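You operate a simulated robot arm through the tools that you are given. There is no shell and no other tool.

You run a simulated two-armed robot. Do the job below in one go: nothing can be reset, and whatever is moved stays where it is left.

Task
Pump oil into the red drip glass till it stands between the lines.
Fine: its tap is off while you pump and on again after; point the knob at its colour; leave the other glasses and taps.

It is judged by the outcome, as a careful person would: the job done as asked, and still so three seconds after it is handed in. It fails if anything else is knocked over, pushed out of place, dropped, spilled or broken.

Robot
Two 7-joint arms with fingered hands on one trunk that stands fixed in place. Base frame: the origin is at the foot of the trunk, x ahead of it, y to its left, z up. Readings come in m, rad, newtons and seconds.
The left shoulder is at [0.066, 0.173, 1.203], the right one opposite. With the tool pointing down near the work surface each hand reaches from about 0.1 to 0.78 m from the base axis, measured 20 degrees to its own side. Payload 3.5 kg a hand.
Tool frame (each hand has its own): the origin (TCP) lies between the finger pads and is the grasp point; the fingertips stand 0.03 m ahead of it; z points along the fingers, y is the line along which they close. Largest opening 0.104 m; the body of the gripper starts 0.035 m behind the TCP. The gripper is a hand of 3 fingers: y runs from the thumb to the fingers, the wrist lies at [-0.015, -0.104, -0.178] in the tool frame.
Orientation is told as [roll, pitch, yaw] about the base's x, y, z axes, in that order, counted from this pose: with the fingers straight down and the wrist toward the robot, the tool's x, y and z point along [0, 1, 0], [1, 0, 0] and [0, 0, -1] of the base frame.

Tools
- The arms move only by the tool move_arm. It takes "left_commands", "right_commands" or both (then of equal length, played together; a hand with none holds still); each is a list of rows, each a list of 2 entries, a list of its own where there are three numbers: the turn, a rotation vector about the tool's x, y, z in rad, then the shift along the tool's x, y, z in m. In form: [[[ax, ay, az], [x, y, z]], ...]. A call has 1 to 20 rows; each row is the pose to reach, as a shift and turn from the pose commanded when the call began, along the tool's axes at that moment. A row lasts 0.2 s, in which the tool goes at most 0.05 m and 0.15 rad; a call with a longer step from one row to the next is refused whole. Where a pose cannot be reached the arm comes as near as it can. A force on the tool above 40 N (or 10 N above the force at the start of the call, whichever is more), or a blocked arm, ends the call early, and 0.2 s more pass. In this call time passes only in rows, and 0.2 s behind the last. The reply holds the time, the measured pose of the TCP, the force on the tool along the base axes, the opening and the grip force, in the units named above and with some noise, with the torque about the TCP (base axes, N m) and any sound that the robot's microphone picked up.
- Cameras (640 x 400 px; columns grow to the right, rows downward): "scene" is now at [0.1594, 0.0024, 1.3875]; the picture's right is [0.03, -1.00, 0.00], its down [-0.60, -0.02, -0.80] and it looks along [0.80, 0.02, -0.60] (base axes); focal length 228 px, centre (320, 200). "left" rides on the left gripper at [-0.064, -0.094, -0.117] in its tool frame; the picture's right is [-0.72, -0.33, 0.61], its down [0.64, -0.65, 0.40] and it looks along [0.27, 0.68, 0.68] (tool axes); focal length 238 px, centre (320, 200). "right" rides on the right gripper at [0.064, -0.094, -0.117] in its tool frame; the picture's right is [-0.72, 0.33, -0.61], its down [-0.64, -0.65, 0.40] and it looks along [-0.27, 0.68, 0.68] (tool axes); focal length 238 px, centre (320, 200). There is no depth. A picture from a camera that has moved, and an enlarged one, comes with that camera's place and axes in the base frame and with its lens. The place of the scene camera against the robot may be out by one fixed shift of up to 0.012 m in any direction.
- camera(camera): a new picture of that camera. The clock stands still meanwhile.
- move_column(by): slides the trunk up (or, below 0, down) by that many m; the arms and the scene camera ride with it, the base frame stays. It gives what a move gives, with no picture.
- move_fingers(index, middle, thumb_bend, thumb_turn, hand): sets how far each is bent, from 0 (flat) to 100 (curled in); at 30 the hand is open as for a grip, at 70 the pads meet at the TCP. One left out holds its place. A second passes; each finger stops where it meets its share of the squeeze, and holds until it gets a number again. It is the only way to open and close the hand. It gives what a move gives, with no picture; readings hold the bend of each and the force on the fingers (four entries, about 0 where the hand has none), thumb and palm. thumb_turn goes from beside the hand (0) to across from the fingers (100), as for a grip.
- aim_head(pan, tilt): turns the head with the scene camera to pan (to the left, within 1.501 rad either way) and tilt (down, from -0.506 to 1.204), counted from straight ahead of the robot. It gives what a move gives.
- enlarge(camera, box): a new picture of the part [left, top, right, bottom] of that camera's present view, enlarged. The clock stands still meanwhile.
- sign_off(): hands the job in; it is judged then, once.

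Places have to be worked out from the pictures, the camera data and where the tool is seen. Open the grippers and draw the arms clear of the work before you hand the job in, unless the task says otherwise.

The tools are called after "Request:" as name(argument=value, ...) on one line, values as JSON. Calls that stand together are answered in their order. move_arm: Moves the arms, as the interface text tells. Its arguments: {"type":"object","properties":{"left_commands":{"type":"array","items":{"type":"array"}},"right_commands":{"type":"array","items":{"type":"array"}}},"required":[]} The other tools are called the same way: move_column (by) slides the trunk up or down; move_fingers (index, middle, thumb_bend, thumb_turn, hand) moves the fingers one by one; aim_head (pan, tilt) turns the head that bears the scene camera; camera (camera) takes a picture; enlarge (camera, box) takes an enlarged picture of a part of a camera's view; sign_off () hands the job in.

At the start:

```text
time_s: 0.0
left_eef_pos: [0.5269, 0.2107, 1.1883]
left_tcp_rot: [0.0, -0.001, -0.002]
left_force: [0.0, 0.0, 0.6]
left_wrist_torque: [-0.03, -0.01, 0.01]
left_opening: 0.1036
left_finger_force: 0.2
left_shape: jaw
left_bend: [30.0, 30.0, 30.0, 98.0]
left_finger forces: [0.0, 0.1, 0.0, 0.0, 0.1, 0.0]
right_eef_pos: [0.5039, -0.2608, 1.2542]
right_tcp_rot: [-0.001, 0.001, 0.001]
right_force: [0.2, 0.3, -0.2]
right_wrist_torque: [-0.02, -0.02, -0.05]
right_opening: 0.1037
right_finger_force: 0.0
right_shape: jaw
right_bend: [30.0, 30.0, 30.0, 98.0]
right_finger forces: [0.0, 0.0, 0.1, 0.1, 0.1, 0.0]
trunk travel left (down, up): [-0.3, 0.454]
head pan, tilt: [0.028, 0.639]
```

scene: 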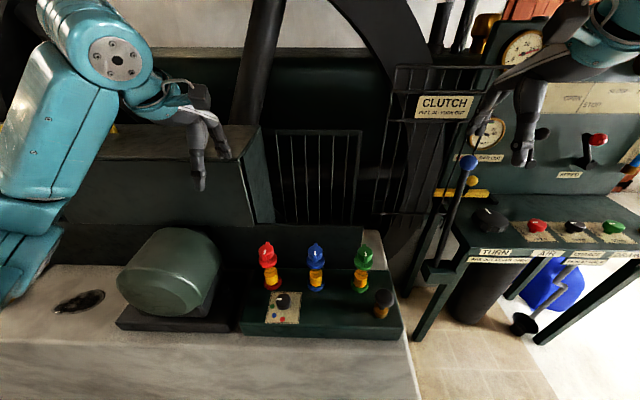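
right: 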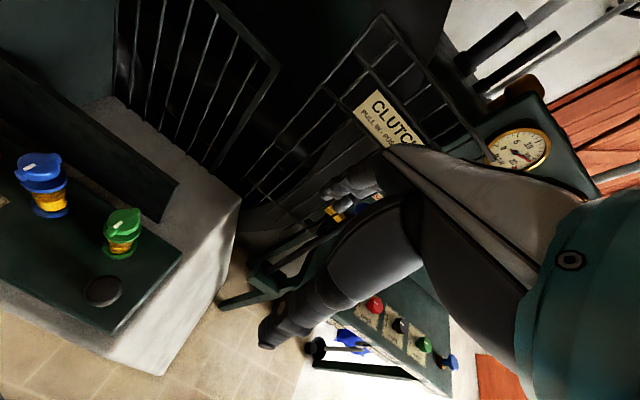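
left: 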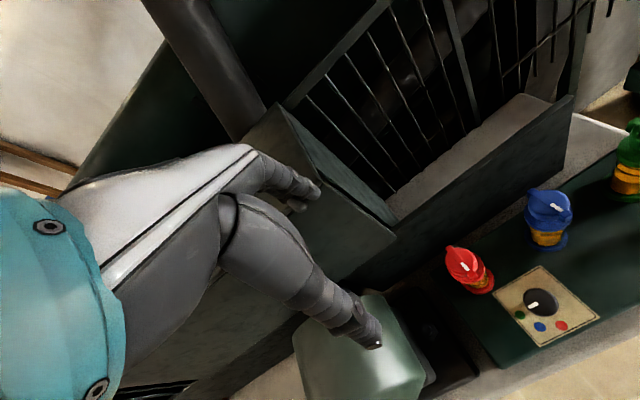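

I see three drip glasses (red, blue, green) on a dark plate with a selector knob on a small card and a dark plunger button at the right. I'll enlarge the area to read the details.

Request:
enlarge(camera="scene", box=[230, 230, 410, 345])

Request:
enlarge(camera="left", box=[420, 110, 640, 370])

Request:
enlarge(camera="right", box=[0, 130, 200, 330])

```text
3.48 times, centred on (320, 288) of scene
camera zoom: at [0.1594, 0.0024, 1.3875], right [0.03, -1.0, 0.0], down [-0.6, -0.02, -0.8], along [0.8, 0.02, -0.6], focal length 792 px, centre (320, -104)
```

zoom: 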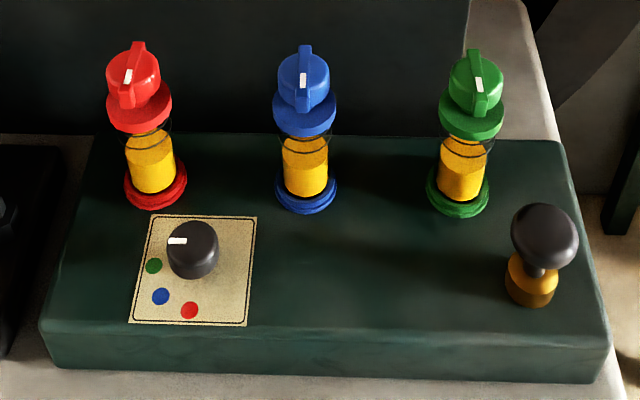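

```text
1.54 times, centred on (530, 240) of left
camera zoom: at [0.4318, 0.1464, 1.3061], right [-0.33, -0.72, -0.61], down [-0.65, 0.64, -0.4], along [0.68, 0.27, -0.68], focal length 367 px, centre (-3, 138)
```

zoom: 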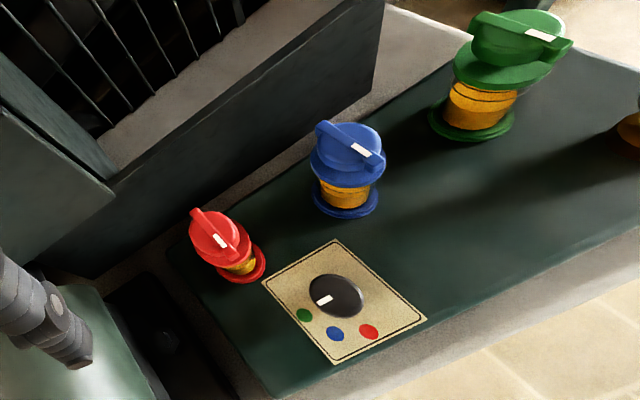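

```text
2.00 times, centred on (100, 230) of right
camera zoom: at [0.4093, -0.198, 1.37], right [0.33, -0.72, 0.61], down [-0.65, -0.64, -0.4], along [0.68, -0.27, -0.68], focal length 477 px, centre (760, 140)
```

zoom: 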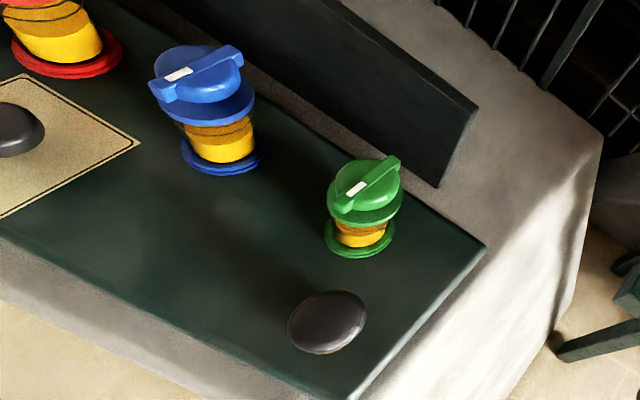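

Triangulating with the hand cameras puts the red tap near (0.527, 0.151, 0.933) and the knob near (0.465, 0.105, 0.818); the scene camera seems shifted by about 1 cm. I'll enlarge further on the glasses, the selector and the pump.

Request:
enlarge(camera="scene", box=[248, 235, 298, 297])

Request:
enlarge(camera="scene", box=[295, 232, 385, 300])

Request:
enlarge(camera="scene", box=[350, 270, 410, 330])

Request:
enlarge(camera="scene", box=[260, 285, 310, 330])

```text
6.45 times, centred on (273, 266) of scene
camera zoom: at [0.1594, 0.0024, 1.3875], right [0.03, -1.0, 0.0], down [-0.6, -0.02, -0.8], along [0.8, 0.02, -0.6], focal length 1469 px, centre (623, -226)
```

zoom: 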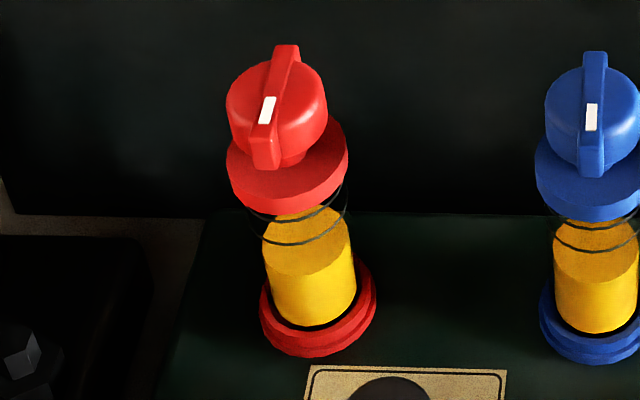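

```text
5.88 times, centred on (340, 266) of scene
camera zoom: at [0.1594, 0.0024, 1.3875], right [0.03, -1.0, 0.0], down [-0.6, -0.02, -0.8], along [0.8, 0.02, -0.6], focal length 1340 px, centre (202, -188)
```

zoom: 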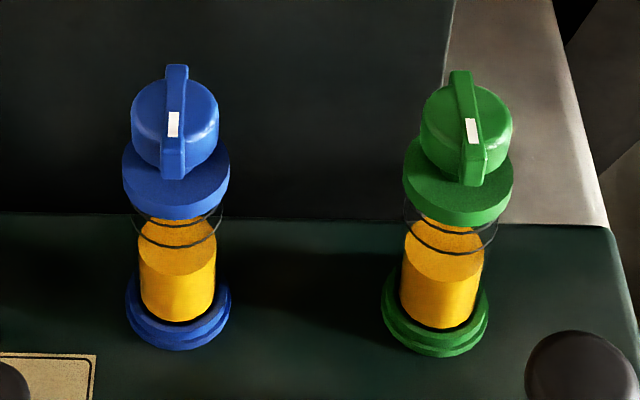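

```text
6.67 times, centred on (380, 300) of scene
camera zoom: at [0.1594, 0.0024, 1.3875], right [0.03, -1.0, 0.0], down [-0.6, -0.02, -0.8], along [0.8, 0.02, -0.6], focal length 1518 px, centre (-80, -467)
```

zoom: 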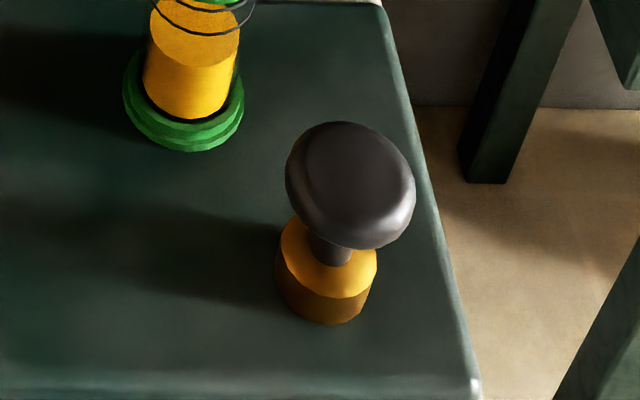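

```text
8.89 times, centred on (285, 308) of scene
camera zoom: at [0.1594, 0.0024, 1.3875], right [0.03, -1.0, 0.0], down [-0.6, -0.02, -0.8], along [0.8, 0.02, -0.6], focal length 2024 px, centre (631, -756)
```

zoom: 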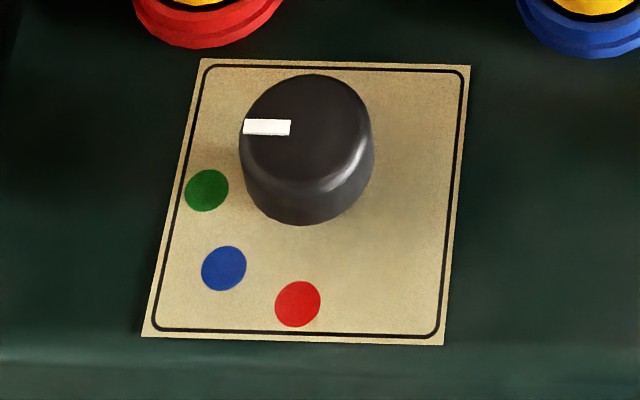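

The enlarged pictures stay sharp, so I can inspect from afar: the red oil stands about 2 cm under the lower of two dark rings, and the selector points at green. I'll zoom the hand cameras on the red tap, the selector and the pump for triangulation.

Request:
enlarge(camera="left", box=[435, 230, 515, 310])

Request:
enlarge(camera="left", box=[490, 260, 600, 350])

Request:
enlarge(camera="right", box=[70, 200, 160, 320])

Request:
enlarge(camera="right", box=[0, 130, 80, 230])

```text
5.00 times, centred on (475, 270) of left
camera zoom: at [0.4318, 0.1464, 1.3061], right [-0.33, -0.72, -0.61], down [-0.65, 0.64, -0.4], along [0.68, 0.27, -0.68], focal length 1192 px, centre (-455, -150)
```

zoom: 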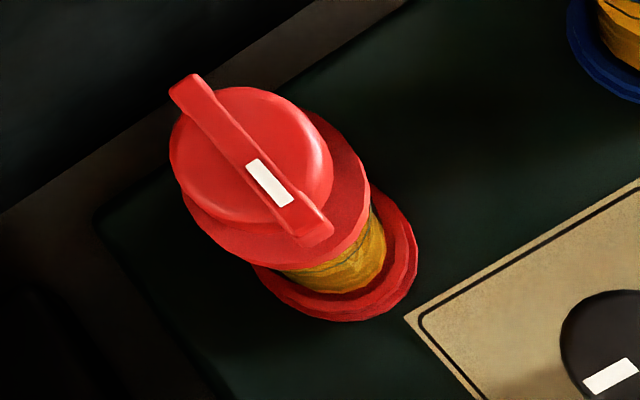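

```text
4.44 times, centred on (545, 305) of left
camera zoom: at [0.4318, 0.1464, 1.3061], right [-0.33, -0.72, -0.61], down [-0.65, 0.64, -0.4], along [0.68, 0.27, -0.68], focal length 1059 px, centre (-680, -267)
```

zoom: 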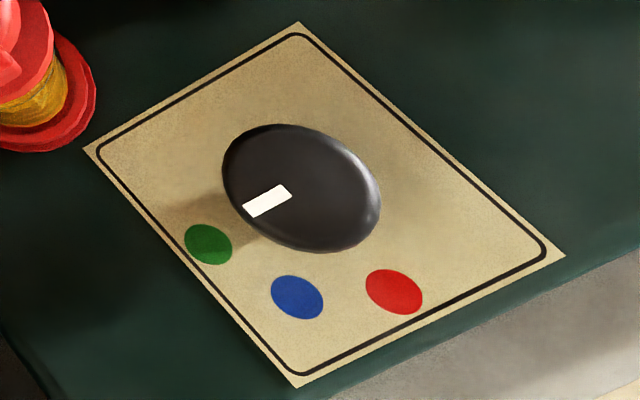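

```text
3.33 times, centred on (115, 260) of right
camera zoom: at [0.4093, -0.198, 1.37], right [0.33, -0.72, 0.61], down [-0.65, -0.64, -0.4], along [0.68, -0.27, -0.68], focal length 794 px, centre (1003, 0)
```

zoom: 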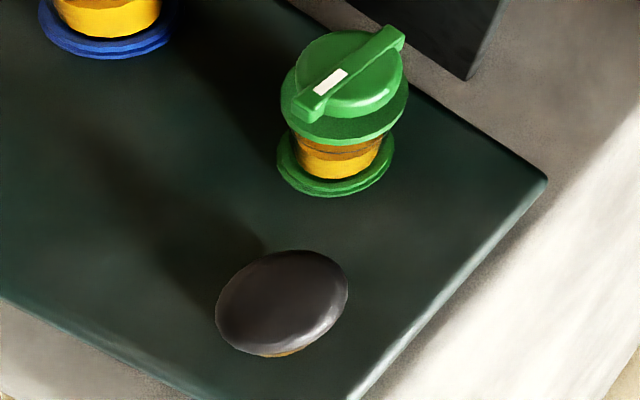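

```text
4.00 times, centred on (40, 180) of right
camera zoom: at [0.4093, -0.198, 1.37], right [0.33, -0.72, 0.61], down [-0.65, -0.64, -0.4], along [0.68, -0.27, -0.68], focal length 953 px, centre (1440, 280)
```

zoom: 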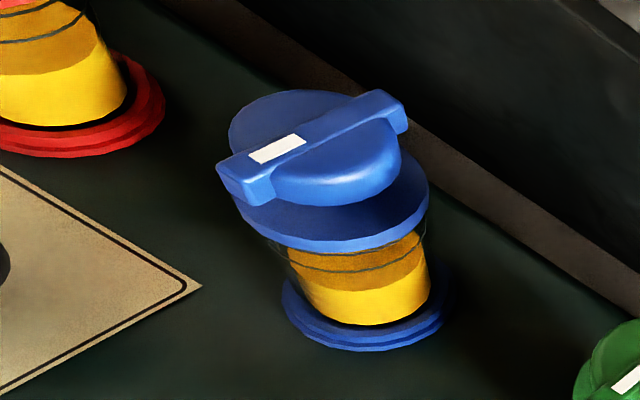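

Triangulation gives: selector axis ≈ (0.4645, 0.1045) with top z ≈ 0.823, red tap axis ≈ (0.538, 0.150) with top z ≈ 0.932, pump cap ≈ (0.455, -0.147, 0.865), card plane z ≈ 0.789. I'll look at the hands closely to understand finger geometry before moving.

Request:
enlarge(camera="scene", box=[120, 70, 250, 200])

Request:
enlarge(camera="left", box=[200, 140, 400, 370])

Request:
enlarge(camera="scene", box=[60, 200, 260, 340])

```text
3.08 times, centred on (185, 135) of scene
camera zoom: at [0.1594, 0.0024, 1.3875], right [0.03, -1.0, 0.0], down [-0.6, -0.02, -0.8], along [0.8, 0.02, -0.6], focal length 701 px, centre (735, 400)
```

zoom: 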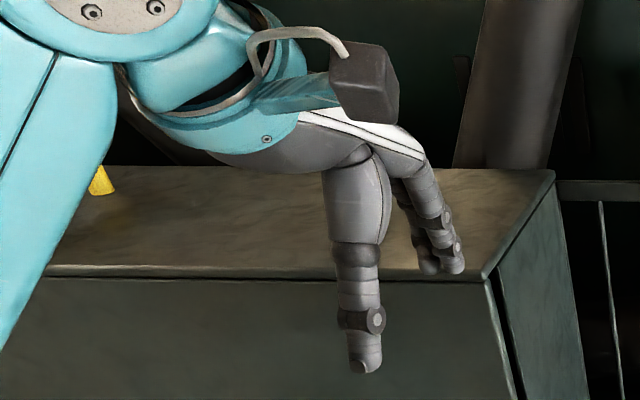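

```text
1.74 times, centred on (300, 255) of left
camera zoom: at [0.4318, 0.1464, 1.3061], right [-0.33, -0.72, -0.61], down [-0.65, 0.64, -0.4], along [0.68, 0.27, -0.68], focal length 414 px, centre (355, 104)
```

zoom: 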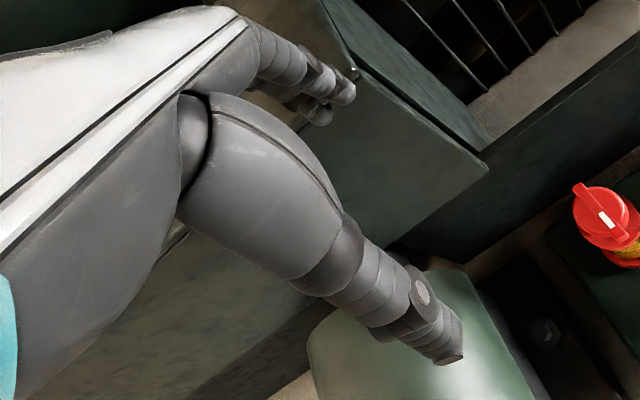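

```text
2.86 times, centred on (160, 270) of scene
camera zoom: at [0.1594, 0.0024, 1.3875], right [0.03, -1.0, 0.0], down [-0.6, -0.02, -0.8], along [0.8, 0.02, -0.6], focal length 651 px, centre (777, 0)
```

zoom: 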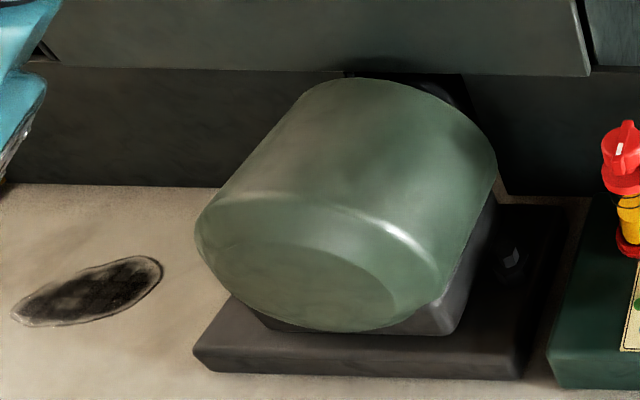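

The hand has a thumb on the robot side and two fingers on the far side. I'll narrow the left hand to about 6 cm to straddle the red tap's bar lengthwise, and close the right fingers to make a blunt pusher for the pump.

Request:
move_fingers(hand="left", index=45, middle=45, thumb_bend=45)

Request:
move_arm(left_commands=[[[0, 0, 0], [-0.02, 0.003, 0.03]], [[0, 0, 0], [-0.04, 0.007, 0.06]], [[0, 0, 0], [-0.0607, 0.0111, 0.09]], [[0, 0, 0], [-0.0607, 0.0111, 0.11]], [[0, 0, 0], [-0.0607, 0.0111, 0.125]]])

Request:
camera(camera="scene")

Request:
camera(camera="left")

Request:
camera(camera="right")

```text
time_s: 1.0
left_eef_pos: [0.5271, 0.2109, 1.1878]
left_tcp_rot: [0.0, -0.001, 0.0]
left_force: [-0.2, -0.6, 0.3]
left_wrist_torque: [-0.01, -0.01, 0.02]
left_opening: 0.0657
left_finger_force: 0.0
left_shape: fingers
left_bend: [45.0, 45.0, 45.0, 98.0]
left_finger forces: [0.1, 0.0, 0.1, 0.1, 0.0, 0.1]
right_eef_pos: [0.5043, -0.2601, 1.2523]
right_tcp_rot: [0.001, 0.0, 0.0]
right_force: [0.0, -0.5, -0.8]
right_wrist_torque: [0.02, 0.03, -0.02]
right_opening: 0.1036
right_finger_force: 0.0
right_shape: jaw
right_bend: [30.0, 30.0, 30.0, 98.0]
right_finger forces: [0.1, 0.0, 0.0, 0.0, 0.1, 0.0]
trunk travel left (down, up): [-0.3, 0.454]
head pan, tilt: [0.028, 0.639]
```

```text
time_s: 2.2
left_eef_pos: [0.5377, 0.1504, 1.0621]
left_tcp_rot: [-0.001, -0.001, 0.001]
left_force: [-0.6, 1.0, 0.0]
left_wrist_torque: [0.0, 0.04, 0.01]
left_opening: 0.0656
left_finger_force: 0.0
left_shape: fingers
left_bend: [45.0, 45.0, 45.0, 98.0]
left_finger forces: [0.0, 0.0, 0.0, 0.1, 0.0, 0.0]
right_eef_pos: [0.504, -0.2594, 1.2525]
right_tcp_rot: [-0.001, 0.0, -0.001]
right_force: [-0.7, 0.2, 0.3]
right_wrist_torque: [0.03, 0.0, -0.03]
right_opening: 0.1036
right_finger_force: 0.1
right_shape: jaw
right_bend: [30.0, 30.0, 30.0, 98.0]
right_finger forces: [0.1, 0.1, 0.0, 0.1, 0.0, 0.1]
trunk travel left (down, up): [-0.3, 0.454]
head pan, tilt: [0.028, 0.639]
```

```text
taken
camera scene: at [0.1595, 0.0023, 1.3874], right [0.03, -1.0, 0.0], down [-0.6, -0.02, -0.8], along [0.8, 0.02, -0.6], focal length 228 px, centre (320, 200)
```

scene: 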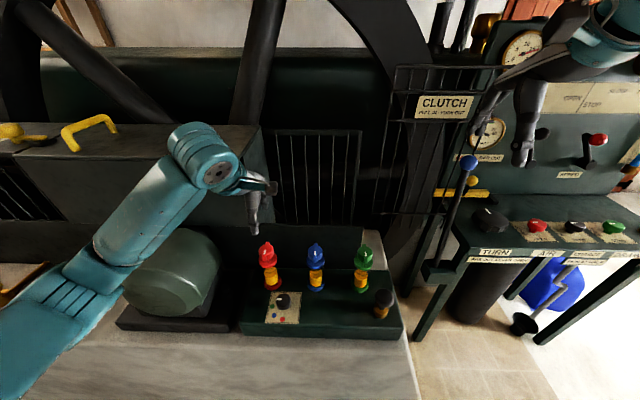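

```text
taken
camera left: at [0.4427, 0.0861, 1.179], right [-0.33, -0.72, -0.61], down [-0.65, 0.64, -0.4], along [0.68, 0.27, -0.68], focal length 238 px, centre (320, 200)
```

left: 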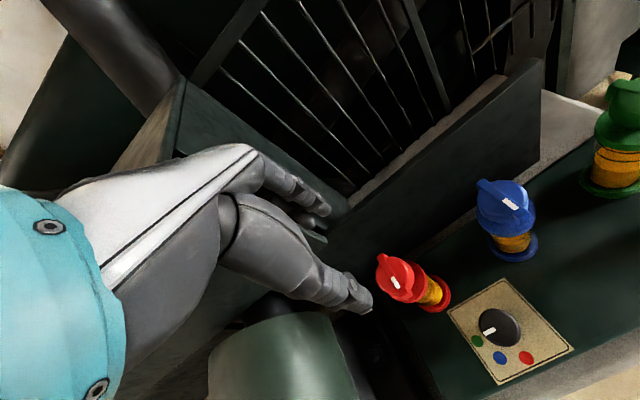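

```text
taken
camera right: at [0.4094, -0.1981, 1.37], right [0.33, -0.72, 0.61], down [-0.65, -0.64, -0.4], along [0.68, -0.27, -0.68], focal length 238 px, centre (320, 200)
```

right: 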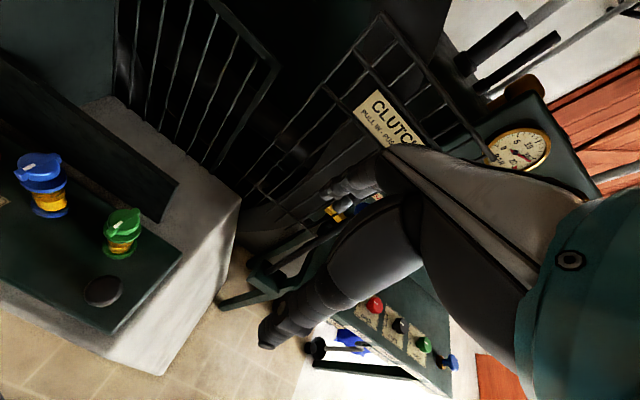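

The left hand hovers above the red tap at z 1.06. I'll zoom the scene and left views to check its alignment.

Request:
enlarge(camera="scene", box=[220, 170, 320, 300])

Request:
enlarge(camera="left", box=[240, 170, 480, 330])

```text
3.08 times, centred on (270, 235) of scene
camera zoom: at [0.1595, 0.0023, 1.3874], right [0.03, -1.0, 0.0], down [-0.6, -0.02, -0.8], along [0.8, 0.02, -0.6], focal length 701 px, centre (474, 92)
```

zoom: 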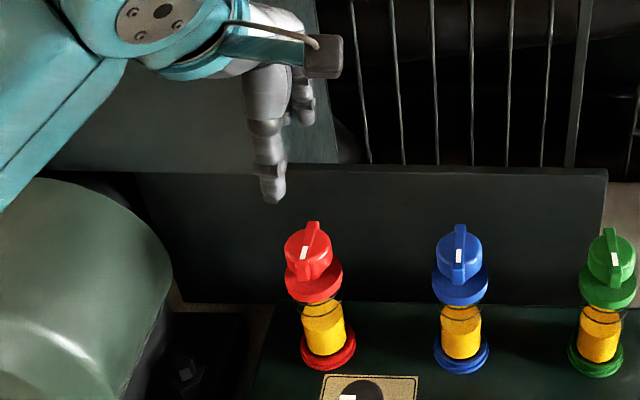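

```text
2.50 times, centred on (360, 250) of left
camera zoom: at [0.4427, 0.0861, 1.179], right [-0.33, -0.72, -0.61], down [-0.65, 0.64, -0.4], along [0.68, 0.27, -0.68], focal length 596 px, centre (220, 75)
```

zoom: 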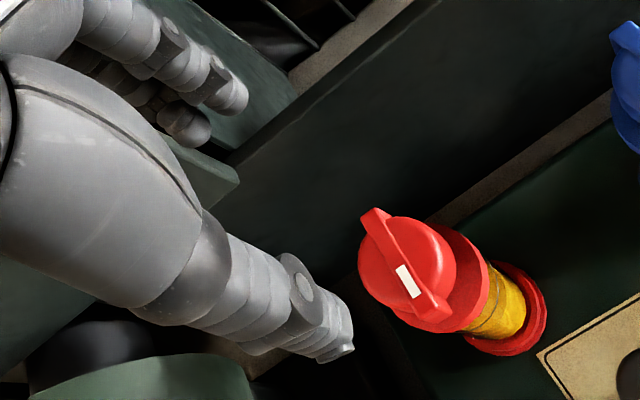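

Thumb tip measures about 4 cm below the TCP and centred on the bar (y ≈ 0.152). I'll descend to TCP z ≈ 0.962 so the tips flank the bar just above the flange.

Request:
move_arm(left_commands=[[[0, 0, 0], [0, 0, 0.03]], [[0, 0, 0], [0, 0, 0.055]], [[0, 0, 0], [0, 0, 0.075]], [[0, 0, 0], [0, 0, 0.09]], [[0, 0, 0], [0, 0, 0.1]]])

Request:
enlarge(camera="scene", box=[220, 200, 320, 300])

Request:
enlarge(camera="left", box=[240, 140, 440, 300])

Request:
camera(camera="right")

```text
time_s: 3.4
left_eef_pos: [0.5382, 0.1501, 0.9648]
left_tcp_rot: [0.0, 0.0, 0.0]
left_force: [-0.7, -0.8, 0.4]
left_wrist_torque: [0.0, -0.04, 0.0]
left_opening: 0.0654
left_finger_force: 0.1
left_shape: fingers
left_bend: [45.0, 45.0, 45.0, 98.0]
left_finger forces: [0.0, 0.1, 0.1, 0.0, 0.0, 0.1]
right_eef_pos: [0.5042, -0.2594, 1.2523]
right_tcp_rot: [0.001, 0.001, -0.001]
right_force: [-0.5, 0.3, -0.7]
right_wrist_torque: [0.02, 0.01, -0.01]
right_opening: 0.1034
right_finger_force: 0.1
right_shape: jaw
right_bend: [30.0, 30.0, 30.0, 98.0]
right_finger forces: [0.0, 0.1, 0.0, 0.1, 0.0, 0.0]
trunk travel left (down, up): [-0.3, 0.454]
head pan, tilt: [0.028, 0.639]
```

```text
4.00 times, centred on (270, 250) of scene
camera zoom: at [0.1594, 0.0024, 1.3875], right [0.03, -1.0, 0.0], down [-0.6, -0.02, -0.8], along [0.8, 0.02, -0.6], focal length 911 px, centre (520, 0)
```

zoom: 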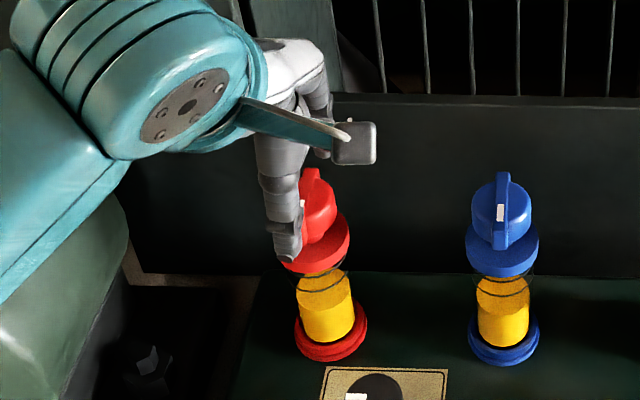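

```text
2.50 times, centred on (340, 220) of left
camera zoom: at [0.4428, 0.0861, 1.0812], right [-0.33, -0.72, -0.61], down [-0.65, 0.64, -0.4], along [0.68, 0.27, -0.68], focal length 596 px, centre (270, 150)
```

zoom: 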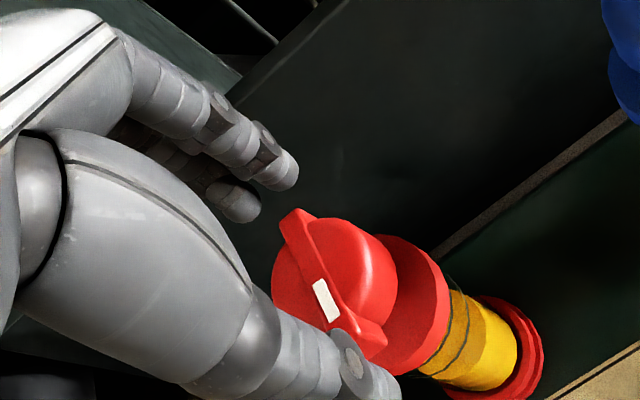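

```text
taken
camera right: at [0.4093, -0.198, 1.37], right [0.33, -0.72, 0.61], down [-0.65, -0.64, -0.4], along [0.68, -0.27, -0.68], focal length 238 px, centre (320, 200)
```

right: 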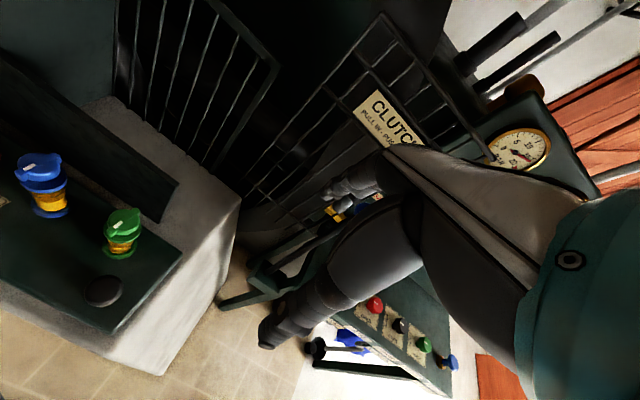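

The two fingers' tips sit at about z 0.935, straddling the bar's far end, so I need to go about 12 mm lower before closing on the bar ends.

Request:
move_arm(left_commands=[[[0, 0, 0], [0, 0, 0.007]], [[0, 0, 0], [0, 0, 0.013]]])

Request:
enlarge(camera="scene", box=[240, 220, 310, 290])

Request:
enlarge(camera="left", box=[280, 150, 440, 300])

```text
time_s: 4.0
left_eef_pos: [0.5375, 0.1498, 0.9509]
left_tcp_rot: [0.002, 0.0, 0.0]
left_force: [0.7, -0.1, 0.3]
left_wrist_torque: [0.02, 0.0, -0.03]
left_opening: 0.0655
left_finger_force: 0.0
left_shape: fingers
left_bend: [45.0, 45.0, 45.0, 98.0]
left_finger forces: [0.0, 0.0, 0.0, 0.1, 0.0, 0.0]
right_eef_pos: [0.5039, -0.2606, 1.2528]
right_tcp_rot: [0.001, -0.001, 0.0]
right_force: [0.2, -0.4, -0.3]
right_wrist_torque: [0.0, -0.02, 0.01]
right_opening: 0.1037
right_finger_force: 0.1
right_shape: jaw
right_bend: [30.0, 30.0, 30.0, 98.0]
right_finger forces: [0.0, 0.0, 0.0, 0.0, 0.0, 0.1]
trunk travel left (down, up): [-0.3, 0.454]
head pan, tilt: [0.028, 0.639]
```

```text
5.71 times, centred on (275, 255) of scene
camera zoom: at [0.1594, 0.0023, 1.3875], right [0.03, -1.0, 0.0], down [-0.6, -0.02, -0.8], along [0.8, 0.02, -0.6], focal length 1301 px, centre (577, -114)
```

zoom: 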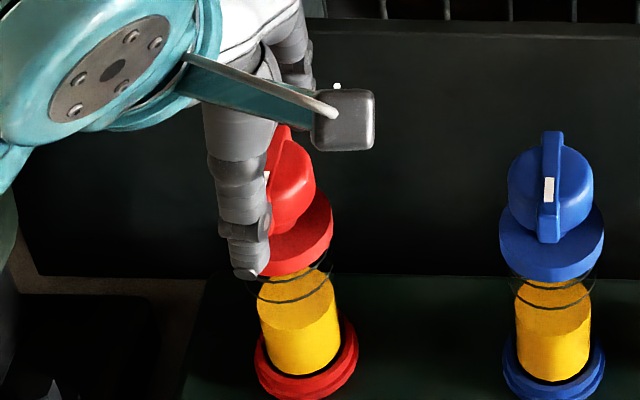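

```text
2.67 times, centred on (360, 225) of left
camera zoom: at [0.4431, 0.0865, 1.0682], right [-0.33, -0.72, -0.61], down [-0.65, 0.64, -0.4], along [0.68, 0.27, -0.68], focal length 636 px, centre (213, 133)
```

zoom: 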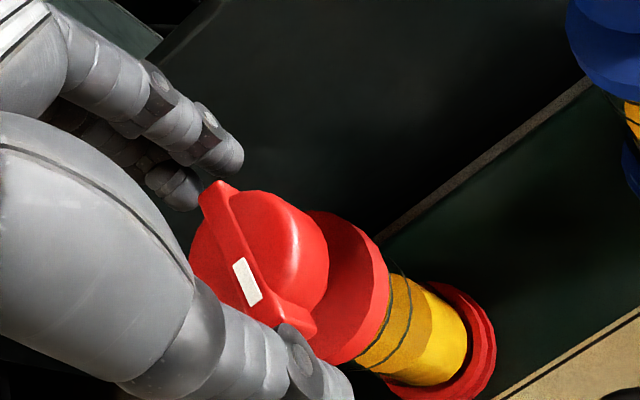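

Thumb and fingers now flank the bar's two ends at the right height. I'll close the hand on the bar.

Request:
move_fingers(hand="left", index=62, middle=62, thumb_bend=62)

Request:
enlarge(camera="left", box=[280, 150, 440, 300])

Request:
enlarge(camera="scene", box=[240, 220, 310, 290])

```text
time_s: 5.0
left_eef_pos: [0.5389, 0.1499, 0.9523]
left_tcp_rot: [0.001, 0.001, -0.001]
left_force: [4.9, 1.1, 1.0]
left_wrist_torque: [0.06, -0.15, 0.0]
left_opening: 0.0313
left_finger_force: 4.7
left_shape: fingers
left_bend: [57.0, 60.0, 59.0, 97.0]
left_finger forces: [4.3, 2.8, 0.1, 0.0, 2.1, 0.0]
right_eef_pos: [0.5057, -0.2599, 1.2529]
right_tcp_rot: [-0.001, 0.0, 0.002]
right_force: [-0.5, -0.5, 0.5]
right_wrist_torque: [0.0, -0.01, -0.02]
right_opening: 0.1037
right_finger_force: 0.0
right_shape: jaw
right_bend: [30.0, 30.0, 30.0, 98.0]
right_finger forces: [0.0, 0.1, 0.0, 0.0, 0.1, 0.0]
trunk travel left (down, up): [-0.3, 0.454]
head pan, tilt: [0.028, 0.639]
```

```text
2.67 times, centred on (360, 225) of left
camera zoom: at [0.4436, 0.0865, 1.0682], right [-0.33, -0.72, -0.61], down [-0.65, 0.64, -0.4], along [0.68, 0.27, -0.68], focal length 636 px, centre (213, 133)
```

zoom: 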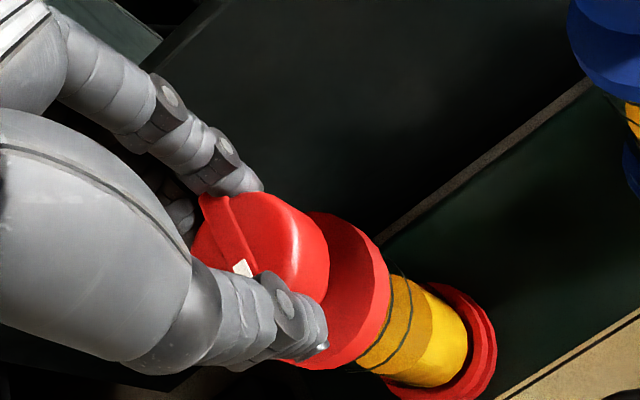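

```text
5.71 times, centred on (275, 255) of scene
camera zoom: at [0.16, 0.0025, 1.3874], right [0.03, -1.0, 0.0], down [-0.6, -0.02, -0.8], along [0.8, 0.02, -0.6], focal length 1301 px, centre (577, -114)
```

zoom: 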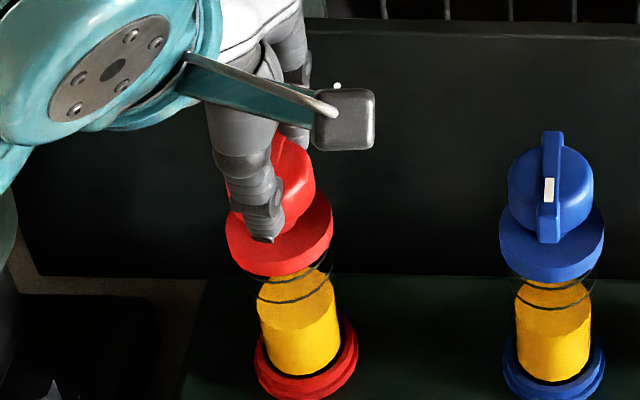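

The hand holds the bar with about 5 N. I'll test turning clockwise (from above) by a small angle and check torque and the picture.

Request:
move_arm(left_commands=[[[0, 0, 0.1], [0, 0, 0]], [[0, 0, 0.2], [0, 0, 0]], [[0, 0, 0.3], [0, 0, 0]]])

Request:
enlarge(camera="left", box=[260, 150, 440, 310])

Request:
enlarge(camera="scene", box=[240, 220, 310, 290])

```text
time_s: 5.8
left_eef_pos: [0.5384, 0.1496, 0.9507]
left_tcp_rot: [-0.001, 0.0, -0.302]
left_force: [5.3, 2.6, 2.1]
left_wrist_torque: [0.08, -0.19, 0.02]
left_opening: 0.0309
left_finger_force: 5.4
left_shape: fingers
left_bend: [57.0, 59.0, 60.0, 98.0]
left_finger forces: [3.5, 4.0, 0.0, 0.1, 2.5, 0.0]
right_eef_pos: [0.5047, -0.26, 1.2523]
right_tcp_rot: [-0.001, -0.001, 0.0]
right_force: [0.0, 0.0, -0.2]
right_wrist_torque: [0.02, 0.0, -0.04]
right_opening: 0.1034
right_finger_force: 0.0
right_shape: jaw
right_bend: [30.0, 30.0, 30.0, 98.0]
right_finger forces: [0.0, 0.0, 0.0, 0.1, 0.0, 0.0]
trunk travel left (down, up): [-0.3, 0.454]
head pan, tilt: [0.028, 0.639]
```

```text
2.50 times, centred on (350, 230) of left
camera zoom: at [0.4288, 0.1169, 1.0679], right [-0.53, -0.59, -0.61], down [-0.43, 0.81, -0.4], along [0.73, 0.05, -0.68], focal length 596 px, centre (245, 125)
```

zoom: 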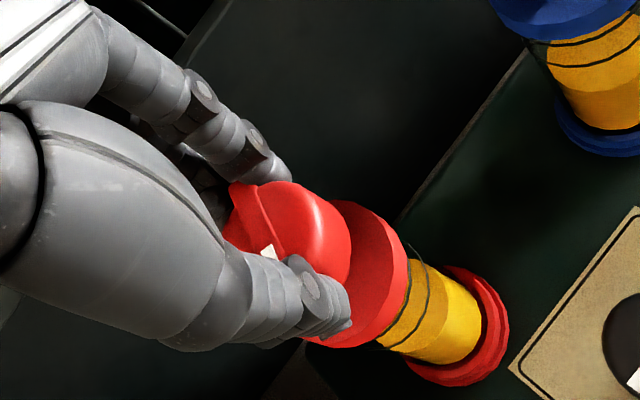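

```text
5.71 times, centred on (275, 255) of scene
camera zoom: at [0.1599, 0.0027, 1.3874], right [0.03, -1.0, 0.0], down [-0.6, -0.02, -0.8], along [0.8, 0.02, -0.6], focal length 1301 px, centre (577, -114)
```

zoom: 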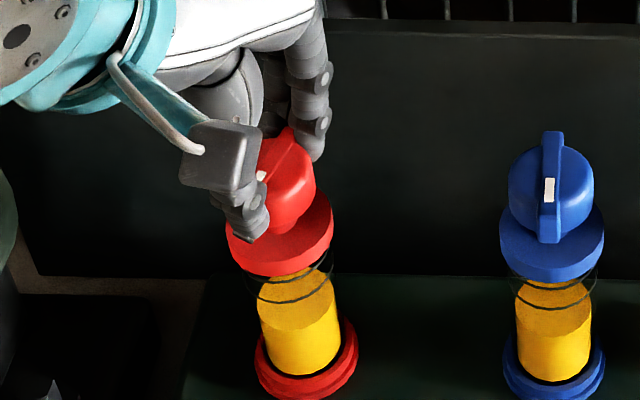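

The bar turns along with the hand, with almost no resistance (mark swinging to the left). I continue to roughly 90° in two steps.

Request:
move_arm(left_commands=[[[0, 0, 0.12], [0, 0, 0]], [[0, 0, 0.24], [0, 0, 0]], [[0, 0, 0.36], [0, 0, 0]], [[0, 0, 0.48], [0, 0, 0]], [[0, 0, 0.6], [0, 0, 0]], [[0, 0, 0.72], [0, 0, 0]]])

Request:
enlarge(camera="scene", box=[240, 220, 310, 290])

Request:
camera(camera="scene")

```text
time_s: 7.2
left_eef_pos: [0.5383, 0.1495, 0.9507]
left_tcp_rot: [0.001, 0.001, -1.023]
left_force: [5.3, 0.8, 2.8]
left_wrist_torque: [0.03, -0.14, 0.03]
left_opening: 0.0307
left_finger_force: 4.9
left_shape: fingers
left_bend: [58.0, 60.0, 59.0, 98.0]
left_finger forces: [2.7, 3.9, 0.0, 0.0, 3.0, 0.1]
right_eef_pos: [0.5039, -0.2612, 1.2528]
right_tcp_rot: [0.001, -0.001, 0.0]
right_force: [-0.9, 0.1, -0.4]
right_wrist_torque: [0.01, 0.01, -0.01]
right_opening: 0.1035
right_finger_force: 0.1
right_shape: jaw
right_bend: [30.0, 30.0, 30.0, 98.0]
right_finger forces: [0.0, 0.0, 0.0, 0.1, 0.0, 0.0]
trunk travel left (down, up): [-0.3, 0.454]
head pan, tilt: [0.028, 0.639]
```

```text
5.71 times, centred on (275, 255) of scene
camera zoom: at [0.1598, 0.0024, 1.3874], right [0.03, -1.0, 0.0], down [-0.6, -0.02, -0.8], along [0.8, 0.02, -0.6], focal length 1301 px, centre (577, -114)
```

zoom: 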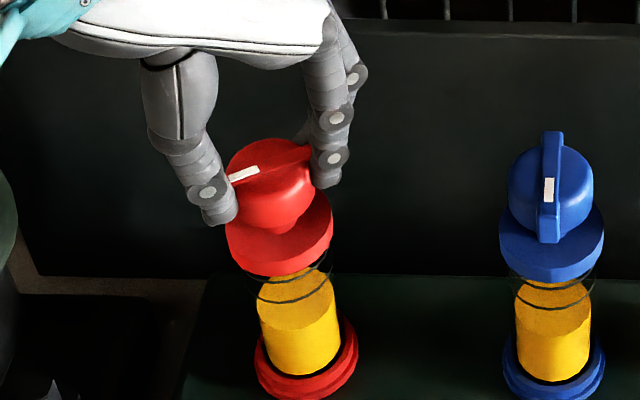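

```text
taken
camera scene: at [0.1598, 0.0024, 1.3874], right [0.03, -1.0, 0.0], down [-0.6, -0.02, -0.8], along [0.8, 0.02, -0.6], focal length 228 px, centre (320, 200)
```

scene: 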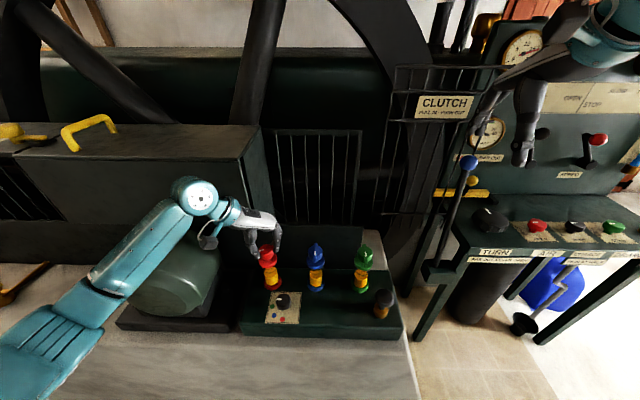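

The bar follows nicely (about 59° now). I continue to 90°.

Request:
move_arm(left_commands=[[[0, 0, 0.12], [0, 0, 0]], [[0, 0, 0.24], [0, 0, 0]], [[0, 0, 0.36], [0, 0, 0]], [[0, 0, 0.46], [0, 0, 0]], [[0, 0, 0.55], [0, 0, 0]]])

Request:
enlarge(camera="scene", box=[240, 220, 310, 290])

```text
time_s: 8.4
left_eef_pos: [0.5384, 0.1484, 0.95]
left_tcp_rot: [-0.001, 0.0, -1.574]
left_force: [4.6, -1.5, 3.2]
left_wrist_torque: [0.03, -0.09, 0.02]
left_opening: 0.0306
left_finger_force: 4.7
left_shape: fingers
left_bend: [59.0, 60.0, 59.0, 98.0]
left_finger forces: [2.2, 2.8, 0.0, 0.0, 3.6, 0.1]
right_eef_pos: [0.5036, -0.2601, 1.2528]
right_tcp_rot: [0.001, 0.001, -0.001]
right_force: [-1.1, 0.7, -0.8]
right_wrist_torque: [0.01, -0.02, 0.0]
right_opening: 0.1037
right_finger_force: 0.0
right_shape: jaw
right_bend: [30.0, 30.0, 30.0, 98.0]
right_finger forces: [0.1, 0.0, 0.0, 0.1, 0.0, 0.0]
trunk travel left (down, up): [-0.3, 0.454]
head pan, tilt: [0.028, 0.639]
```

```text
5.71 times, centred on (275, 255) of scene
camera zoom: at [0.1597, 0.0021, 1.3874], right [0.03, -1.0, 0.0], down [-0.6, -0.02, -0.8], along [0.8, 0.02, -0.6], focal length 1301 px, centre (577, -114)
```

zoom: 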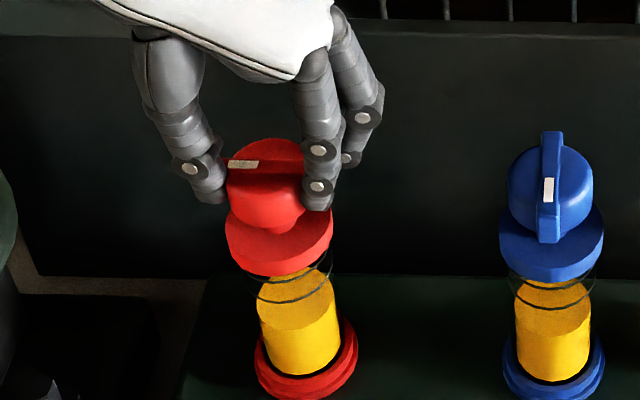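

The bar now stands crosswise with no stop felt yet. I'll nudge slightly further to feel whether there is an end stop here.

Request:
move_arm(left_commands=[[[0, 0, 0.06], [0, 0, 0]], [[0, 0, 0.12], [0, 0, 0]]])

Request:
enlarge(camera="scene", box=[240, 220, 310, 290])

Request:
enlarge(camera="left", box=[260, 150, 440, 310])

```text
time_s: 9.0
left_eef_pos: [0.5384, 0.1491, 0.9503]
left_tcp_rot: [-0.001, 0.0, -1.693]
left_force: [4.8, -2.3, 2.9]
left_wrist_torque: [-0.01, -0.11, 0.16]
left_opening: 0.0297
left_finger_force: 5.0
left_shape: fingers
left_bend: [59.0, 60.0, 59.0, 97.0]
left_finger forces: [2.1, 4.3, 0.1, 0.0, 3.3, 0.0]
right_eef_pos: [0.5047, -0.2604, 1.2526]
right_tcp_rot: [0.0, 0.001, 0.0]
right_force: [0.8, -0.3, -0.2]
right_wrist_torque: [-0.01, -0.01, -0.02]
right_opening: 0.1039
right_finger_force: 0.1
right_shape: jaw
right_bend: [30.0, 30.0, 30.0, 98.0]
right_finger forces: [0.1, 0.1, 0.0, 0.1, 0.0, 0.0]
trunk travel left (down, up): [-0.3, 0.454]
head pan, tilt: [0.028, 0.639]
```

```text
5.71 times, centred on (275, 255) of scene
camera zoom: at [0.1597, 0.0021, 1.3874], right [0.03, -1.0, 0.0], down [-0.6, -0.02, -0.8], along [0.8, 0.02, -0.6], focal length 1301 px, centre (577, -114)
```

zoom: 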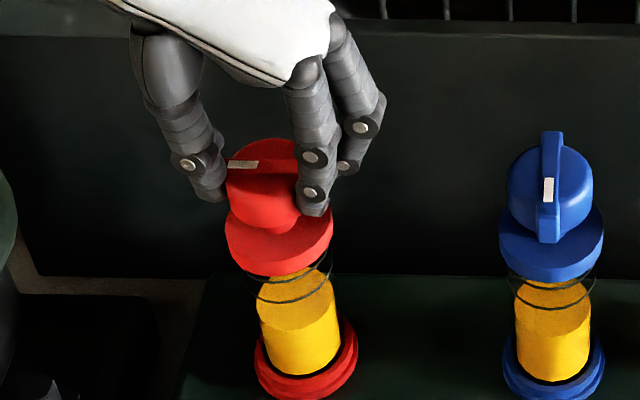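

```text
2.50 times, centred on (350, 230) of left
camera zoom: at [0.4854, 0.2504, 1.0674], right [-0.67, 0.41, -0.61], down [0.72, 0.57, -0.4], along [0.18, -0.71, -0.68], focal length 596 px, centre (245, 125)
```

zoom: 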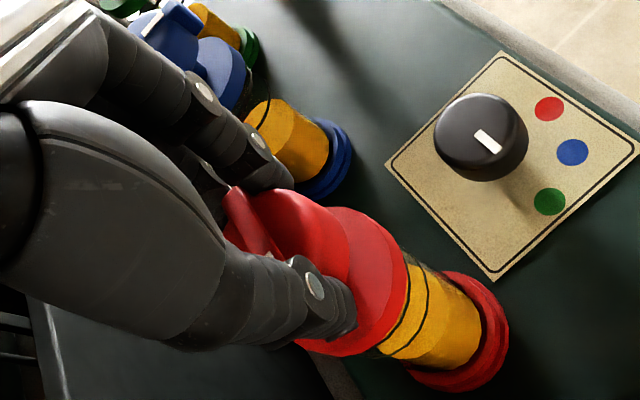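

Torque rose to 0.16 Nm while the bar stayed put, so there's an end stop at 90°: the red tap is off. I'll open the hand and lift straight up.

Request:
move_fingers(hand="left", index=42, middle=42, thumb_bend=42)

Request:
move_arm(left_commands=[[[0, 0, 0], [0, 0, -0.02]], [[0, 0, 0], [0, 0, -0.05]], [[0, 0, 0], [0, 0, -0.08]], [[0, 0, 0], [0, 0, -0.11]]])

Request:
enlarge(camera="scene", box=[220, 200, 400, 340])

```text
time_s: 10.0
left_eef_pos: [0.5375, 0.1492, 0.9491]
left_tcp_rot: [-0.001, 0.0, -1.691]
left_force: [0.1, -0.9, -0.1]
left_wrist_torque: [0.0, -0.02, -0.02]
left_opening: 0.0725
left_finger_force: 0.0
left_shape: fingers
left_bend: [42.0, 42.0, 42.0, 97.0]
left_finger forces: [0.0, 0.0, 0.0, 0.0, 0.0, 0.1]
right_eef_pos: [0.5032, -0.2608, 1.2529]
right_tcp_rot: [0.001, 0.002, 0.002]
right_force: [-1.1, -0.8, 0.2]
right_wrist_torque: [0.0, 0.0, 0.0]
right_opening: 0.1035
right_finger_force: 0.0
right_shape: jaw
right_bend: [30.0, 30.0, 30.0, 98.0]
right_finger forces: [0.0, 0.0, 0.0, 0.0, 0.0, 0.0]
trunk travel left (down, up): [-0.3, 0.454]
head pan, tilt: [0.028, 0.639]
```

```text
time_s: 11.0
left_eef_pos: [0.5375, 0.1485, 1.061]
left_tcp_rot: [0.0, 0.0, -1.691]
left_force: [0.3, -0.8, -0.2]
left_wrist_torque: [0.0, 0.0, -0.01]
left_opening: 0.0722
left_finger_force: 0.0
left_shape: fingers
left_bend: [42.0, 42.0, 42.0, 97.0]
left_finger forces: [0.0, 0.0, 0.0, 0.0, 0.1, 0.0]
right_eef_pos: [0.504, -0.2617, 1.2526]
right_tcp_rot: [-0.002, 0.0, 0.002]
right_force: [0.2, -0.8, -0.9]
right_wrist_torque: [-0.02, 0.01, 0.02]
right_opening: 0.1036
right_finger_force: 0.1
right_shape: jaw
right_bend: [30.0, 30.0, 30.0, 98.0]
right_finger forces: [0.0, 0.1, 0.0, 0.0, 0.1, 0.1]
trunk travel left (down, up): [-0.3, 0.454]
head pan, tilt: [0.028, 0.639]
```

```text
2.86 times, centred on (310, 270) of scene
camera zoom: at [0.1592, 0.0022, 1.3875], right [0.03, -1.0, 0.0], down [-0.6, -0.02, -0.8], along [0.8, 0.02, -0.6], focal length 651 px, centre (349, 0)
```

zoom: 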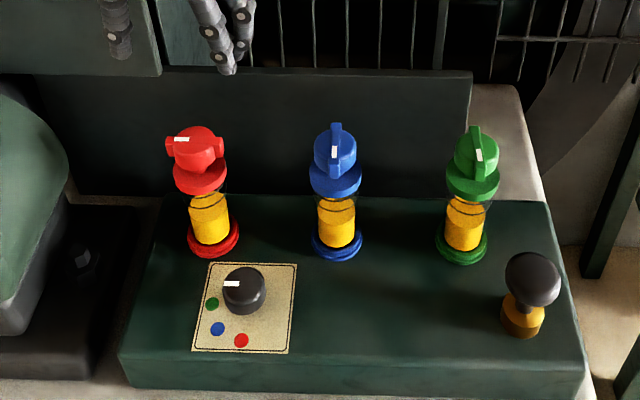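

The red bar is clearly crosswise and the other taps are untouched. Next I bring the left hand over the selector knob, turned to −45° so I have 90° of free turn to reach red.

Request:
move_arm(left_commands=[[[0, 0, -0.13], [-0.017, 0.013, 0.01]], [[0, 0, -0.26], [-0.034, 0.026, 0.02]], [[0, 0, -0.39], [-0.051, 0.04, 0.03]], [[0, 0, -0.52], [-0.0672, 0.0524, 0.04]], [[0, 0, -0.65], [-0.0672, 0.0524, 0.05]], [[0, 0, -0.78], [-0.0672, 0.0524, 0.06]], [[0, 0, -0.906], [-0.0672, 0.0524, 0.07]]])

Request:
camera(camera="scene")

Request:
camera(camera="left")

```text
time_s: 12.6
left_eef_pos: [0.4648, 0.1057, 0.9915]
left_tcp_rot: [-0.002, 0.0, -0.782]
left_force: [0.4, -0.7, 0.1]
left_wrist_torque: [0.01, 0.03, -0.05]
left_opening: 0.0723
left_finger_force: 0.0
left_shape: fingers
left_bend: [42.0, 42.0, 42.0, 97.0]
left_finger forces: [0.1, 0.1, 0.0, 0.1, 0.0, 0.0]
right_eef_pos: [0.504, -0.2604, 1.2539]
right_tcp_rot: [0.0, 0.001, 0.002]
right_force: [0.7, 1.1, -0.1]
right_wrist_torque: [-0.03, 0.01, 0.01]
right_opening: 0.1035
right_finger_force: 0.0
right_shape: jaw
right_bend: [30.0, 30.0, 30.0, 98.0]
right_finger forces: [0.0, 0.0, 0.0, 0.0, 0.0, 0.0]
trunk travel left (down, up): [-0.3, 0.454]
head pan, tilt: [0.028, 0.639]
```

```text
taken
camera scene: at [0.1593, 0.0024, 1.3875], right [0.03, -1.0, 0.0], down [-0.6, -0.02, -0.8], along [0.8, 0.02, -0.6], focal length 228 px, centre (320, 200)
```

scene: 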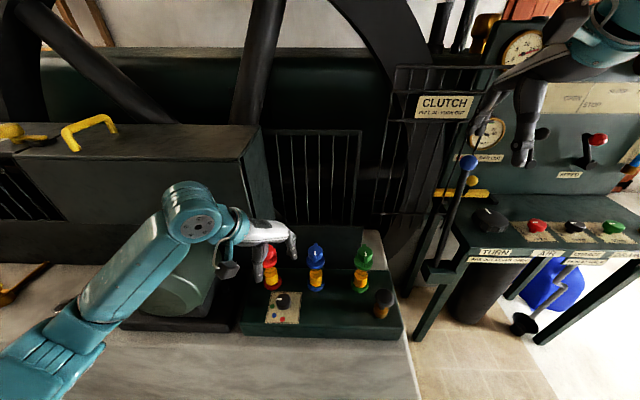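

```text
taken
camera left: at [0.3512, 0.1268, 1.1087], right [-0.74, -0.28, -0.61], down [-0.01, 0.91, -0.41], along [0.67, -0.29, -0.68], focal length 238 px, centre (320, 200)
```

left: 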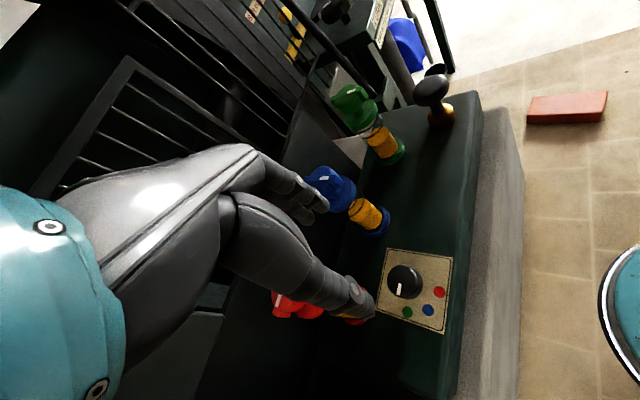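

Hand is above the knob. I'll zoom in to refine the knob position and mark angle from this closer viewpoint.

Request:
enlarge(camera="left", box=[360, 230, 470, 340])

Request:
enlarge(camera="scene", box=[220, 200, 320, 330])

```text
3.64 times, centred on (415, 285) of left
camera zoom: at [0.3512, 0.1268, 1.1087], right [-0.74, -0.28, -0.61], down [-0.01, 0.91, -0.41], along [0.67, -0.29, -0.68], focal length 867 px, centre (-26, -109)
```

zoom: 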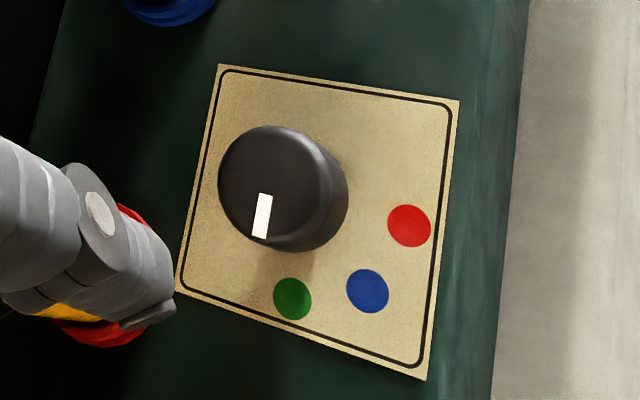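

```text
3.08 times, centred on (270, 265) of scene
camera zoom: at [0.1593, 0.0024, 1.3875], right [0.03, -1.0, 0.0], down [-0.6, -0.02, -0.8], along [0.8, 0.02, -0.6], focal length 701 px, centre (474, 0)
```

zoom: 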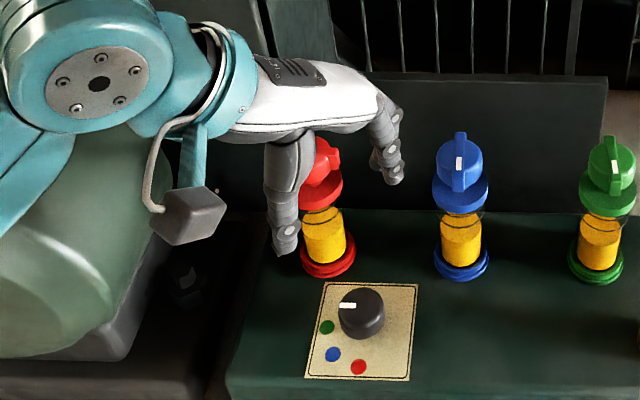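

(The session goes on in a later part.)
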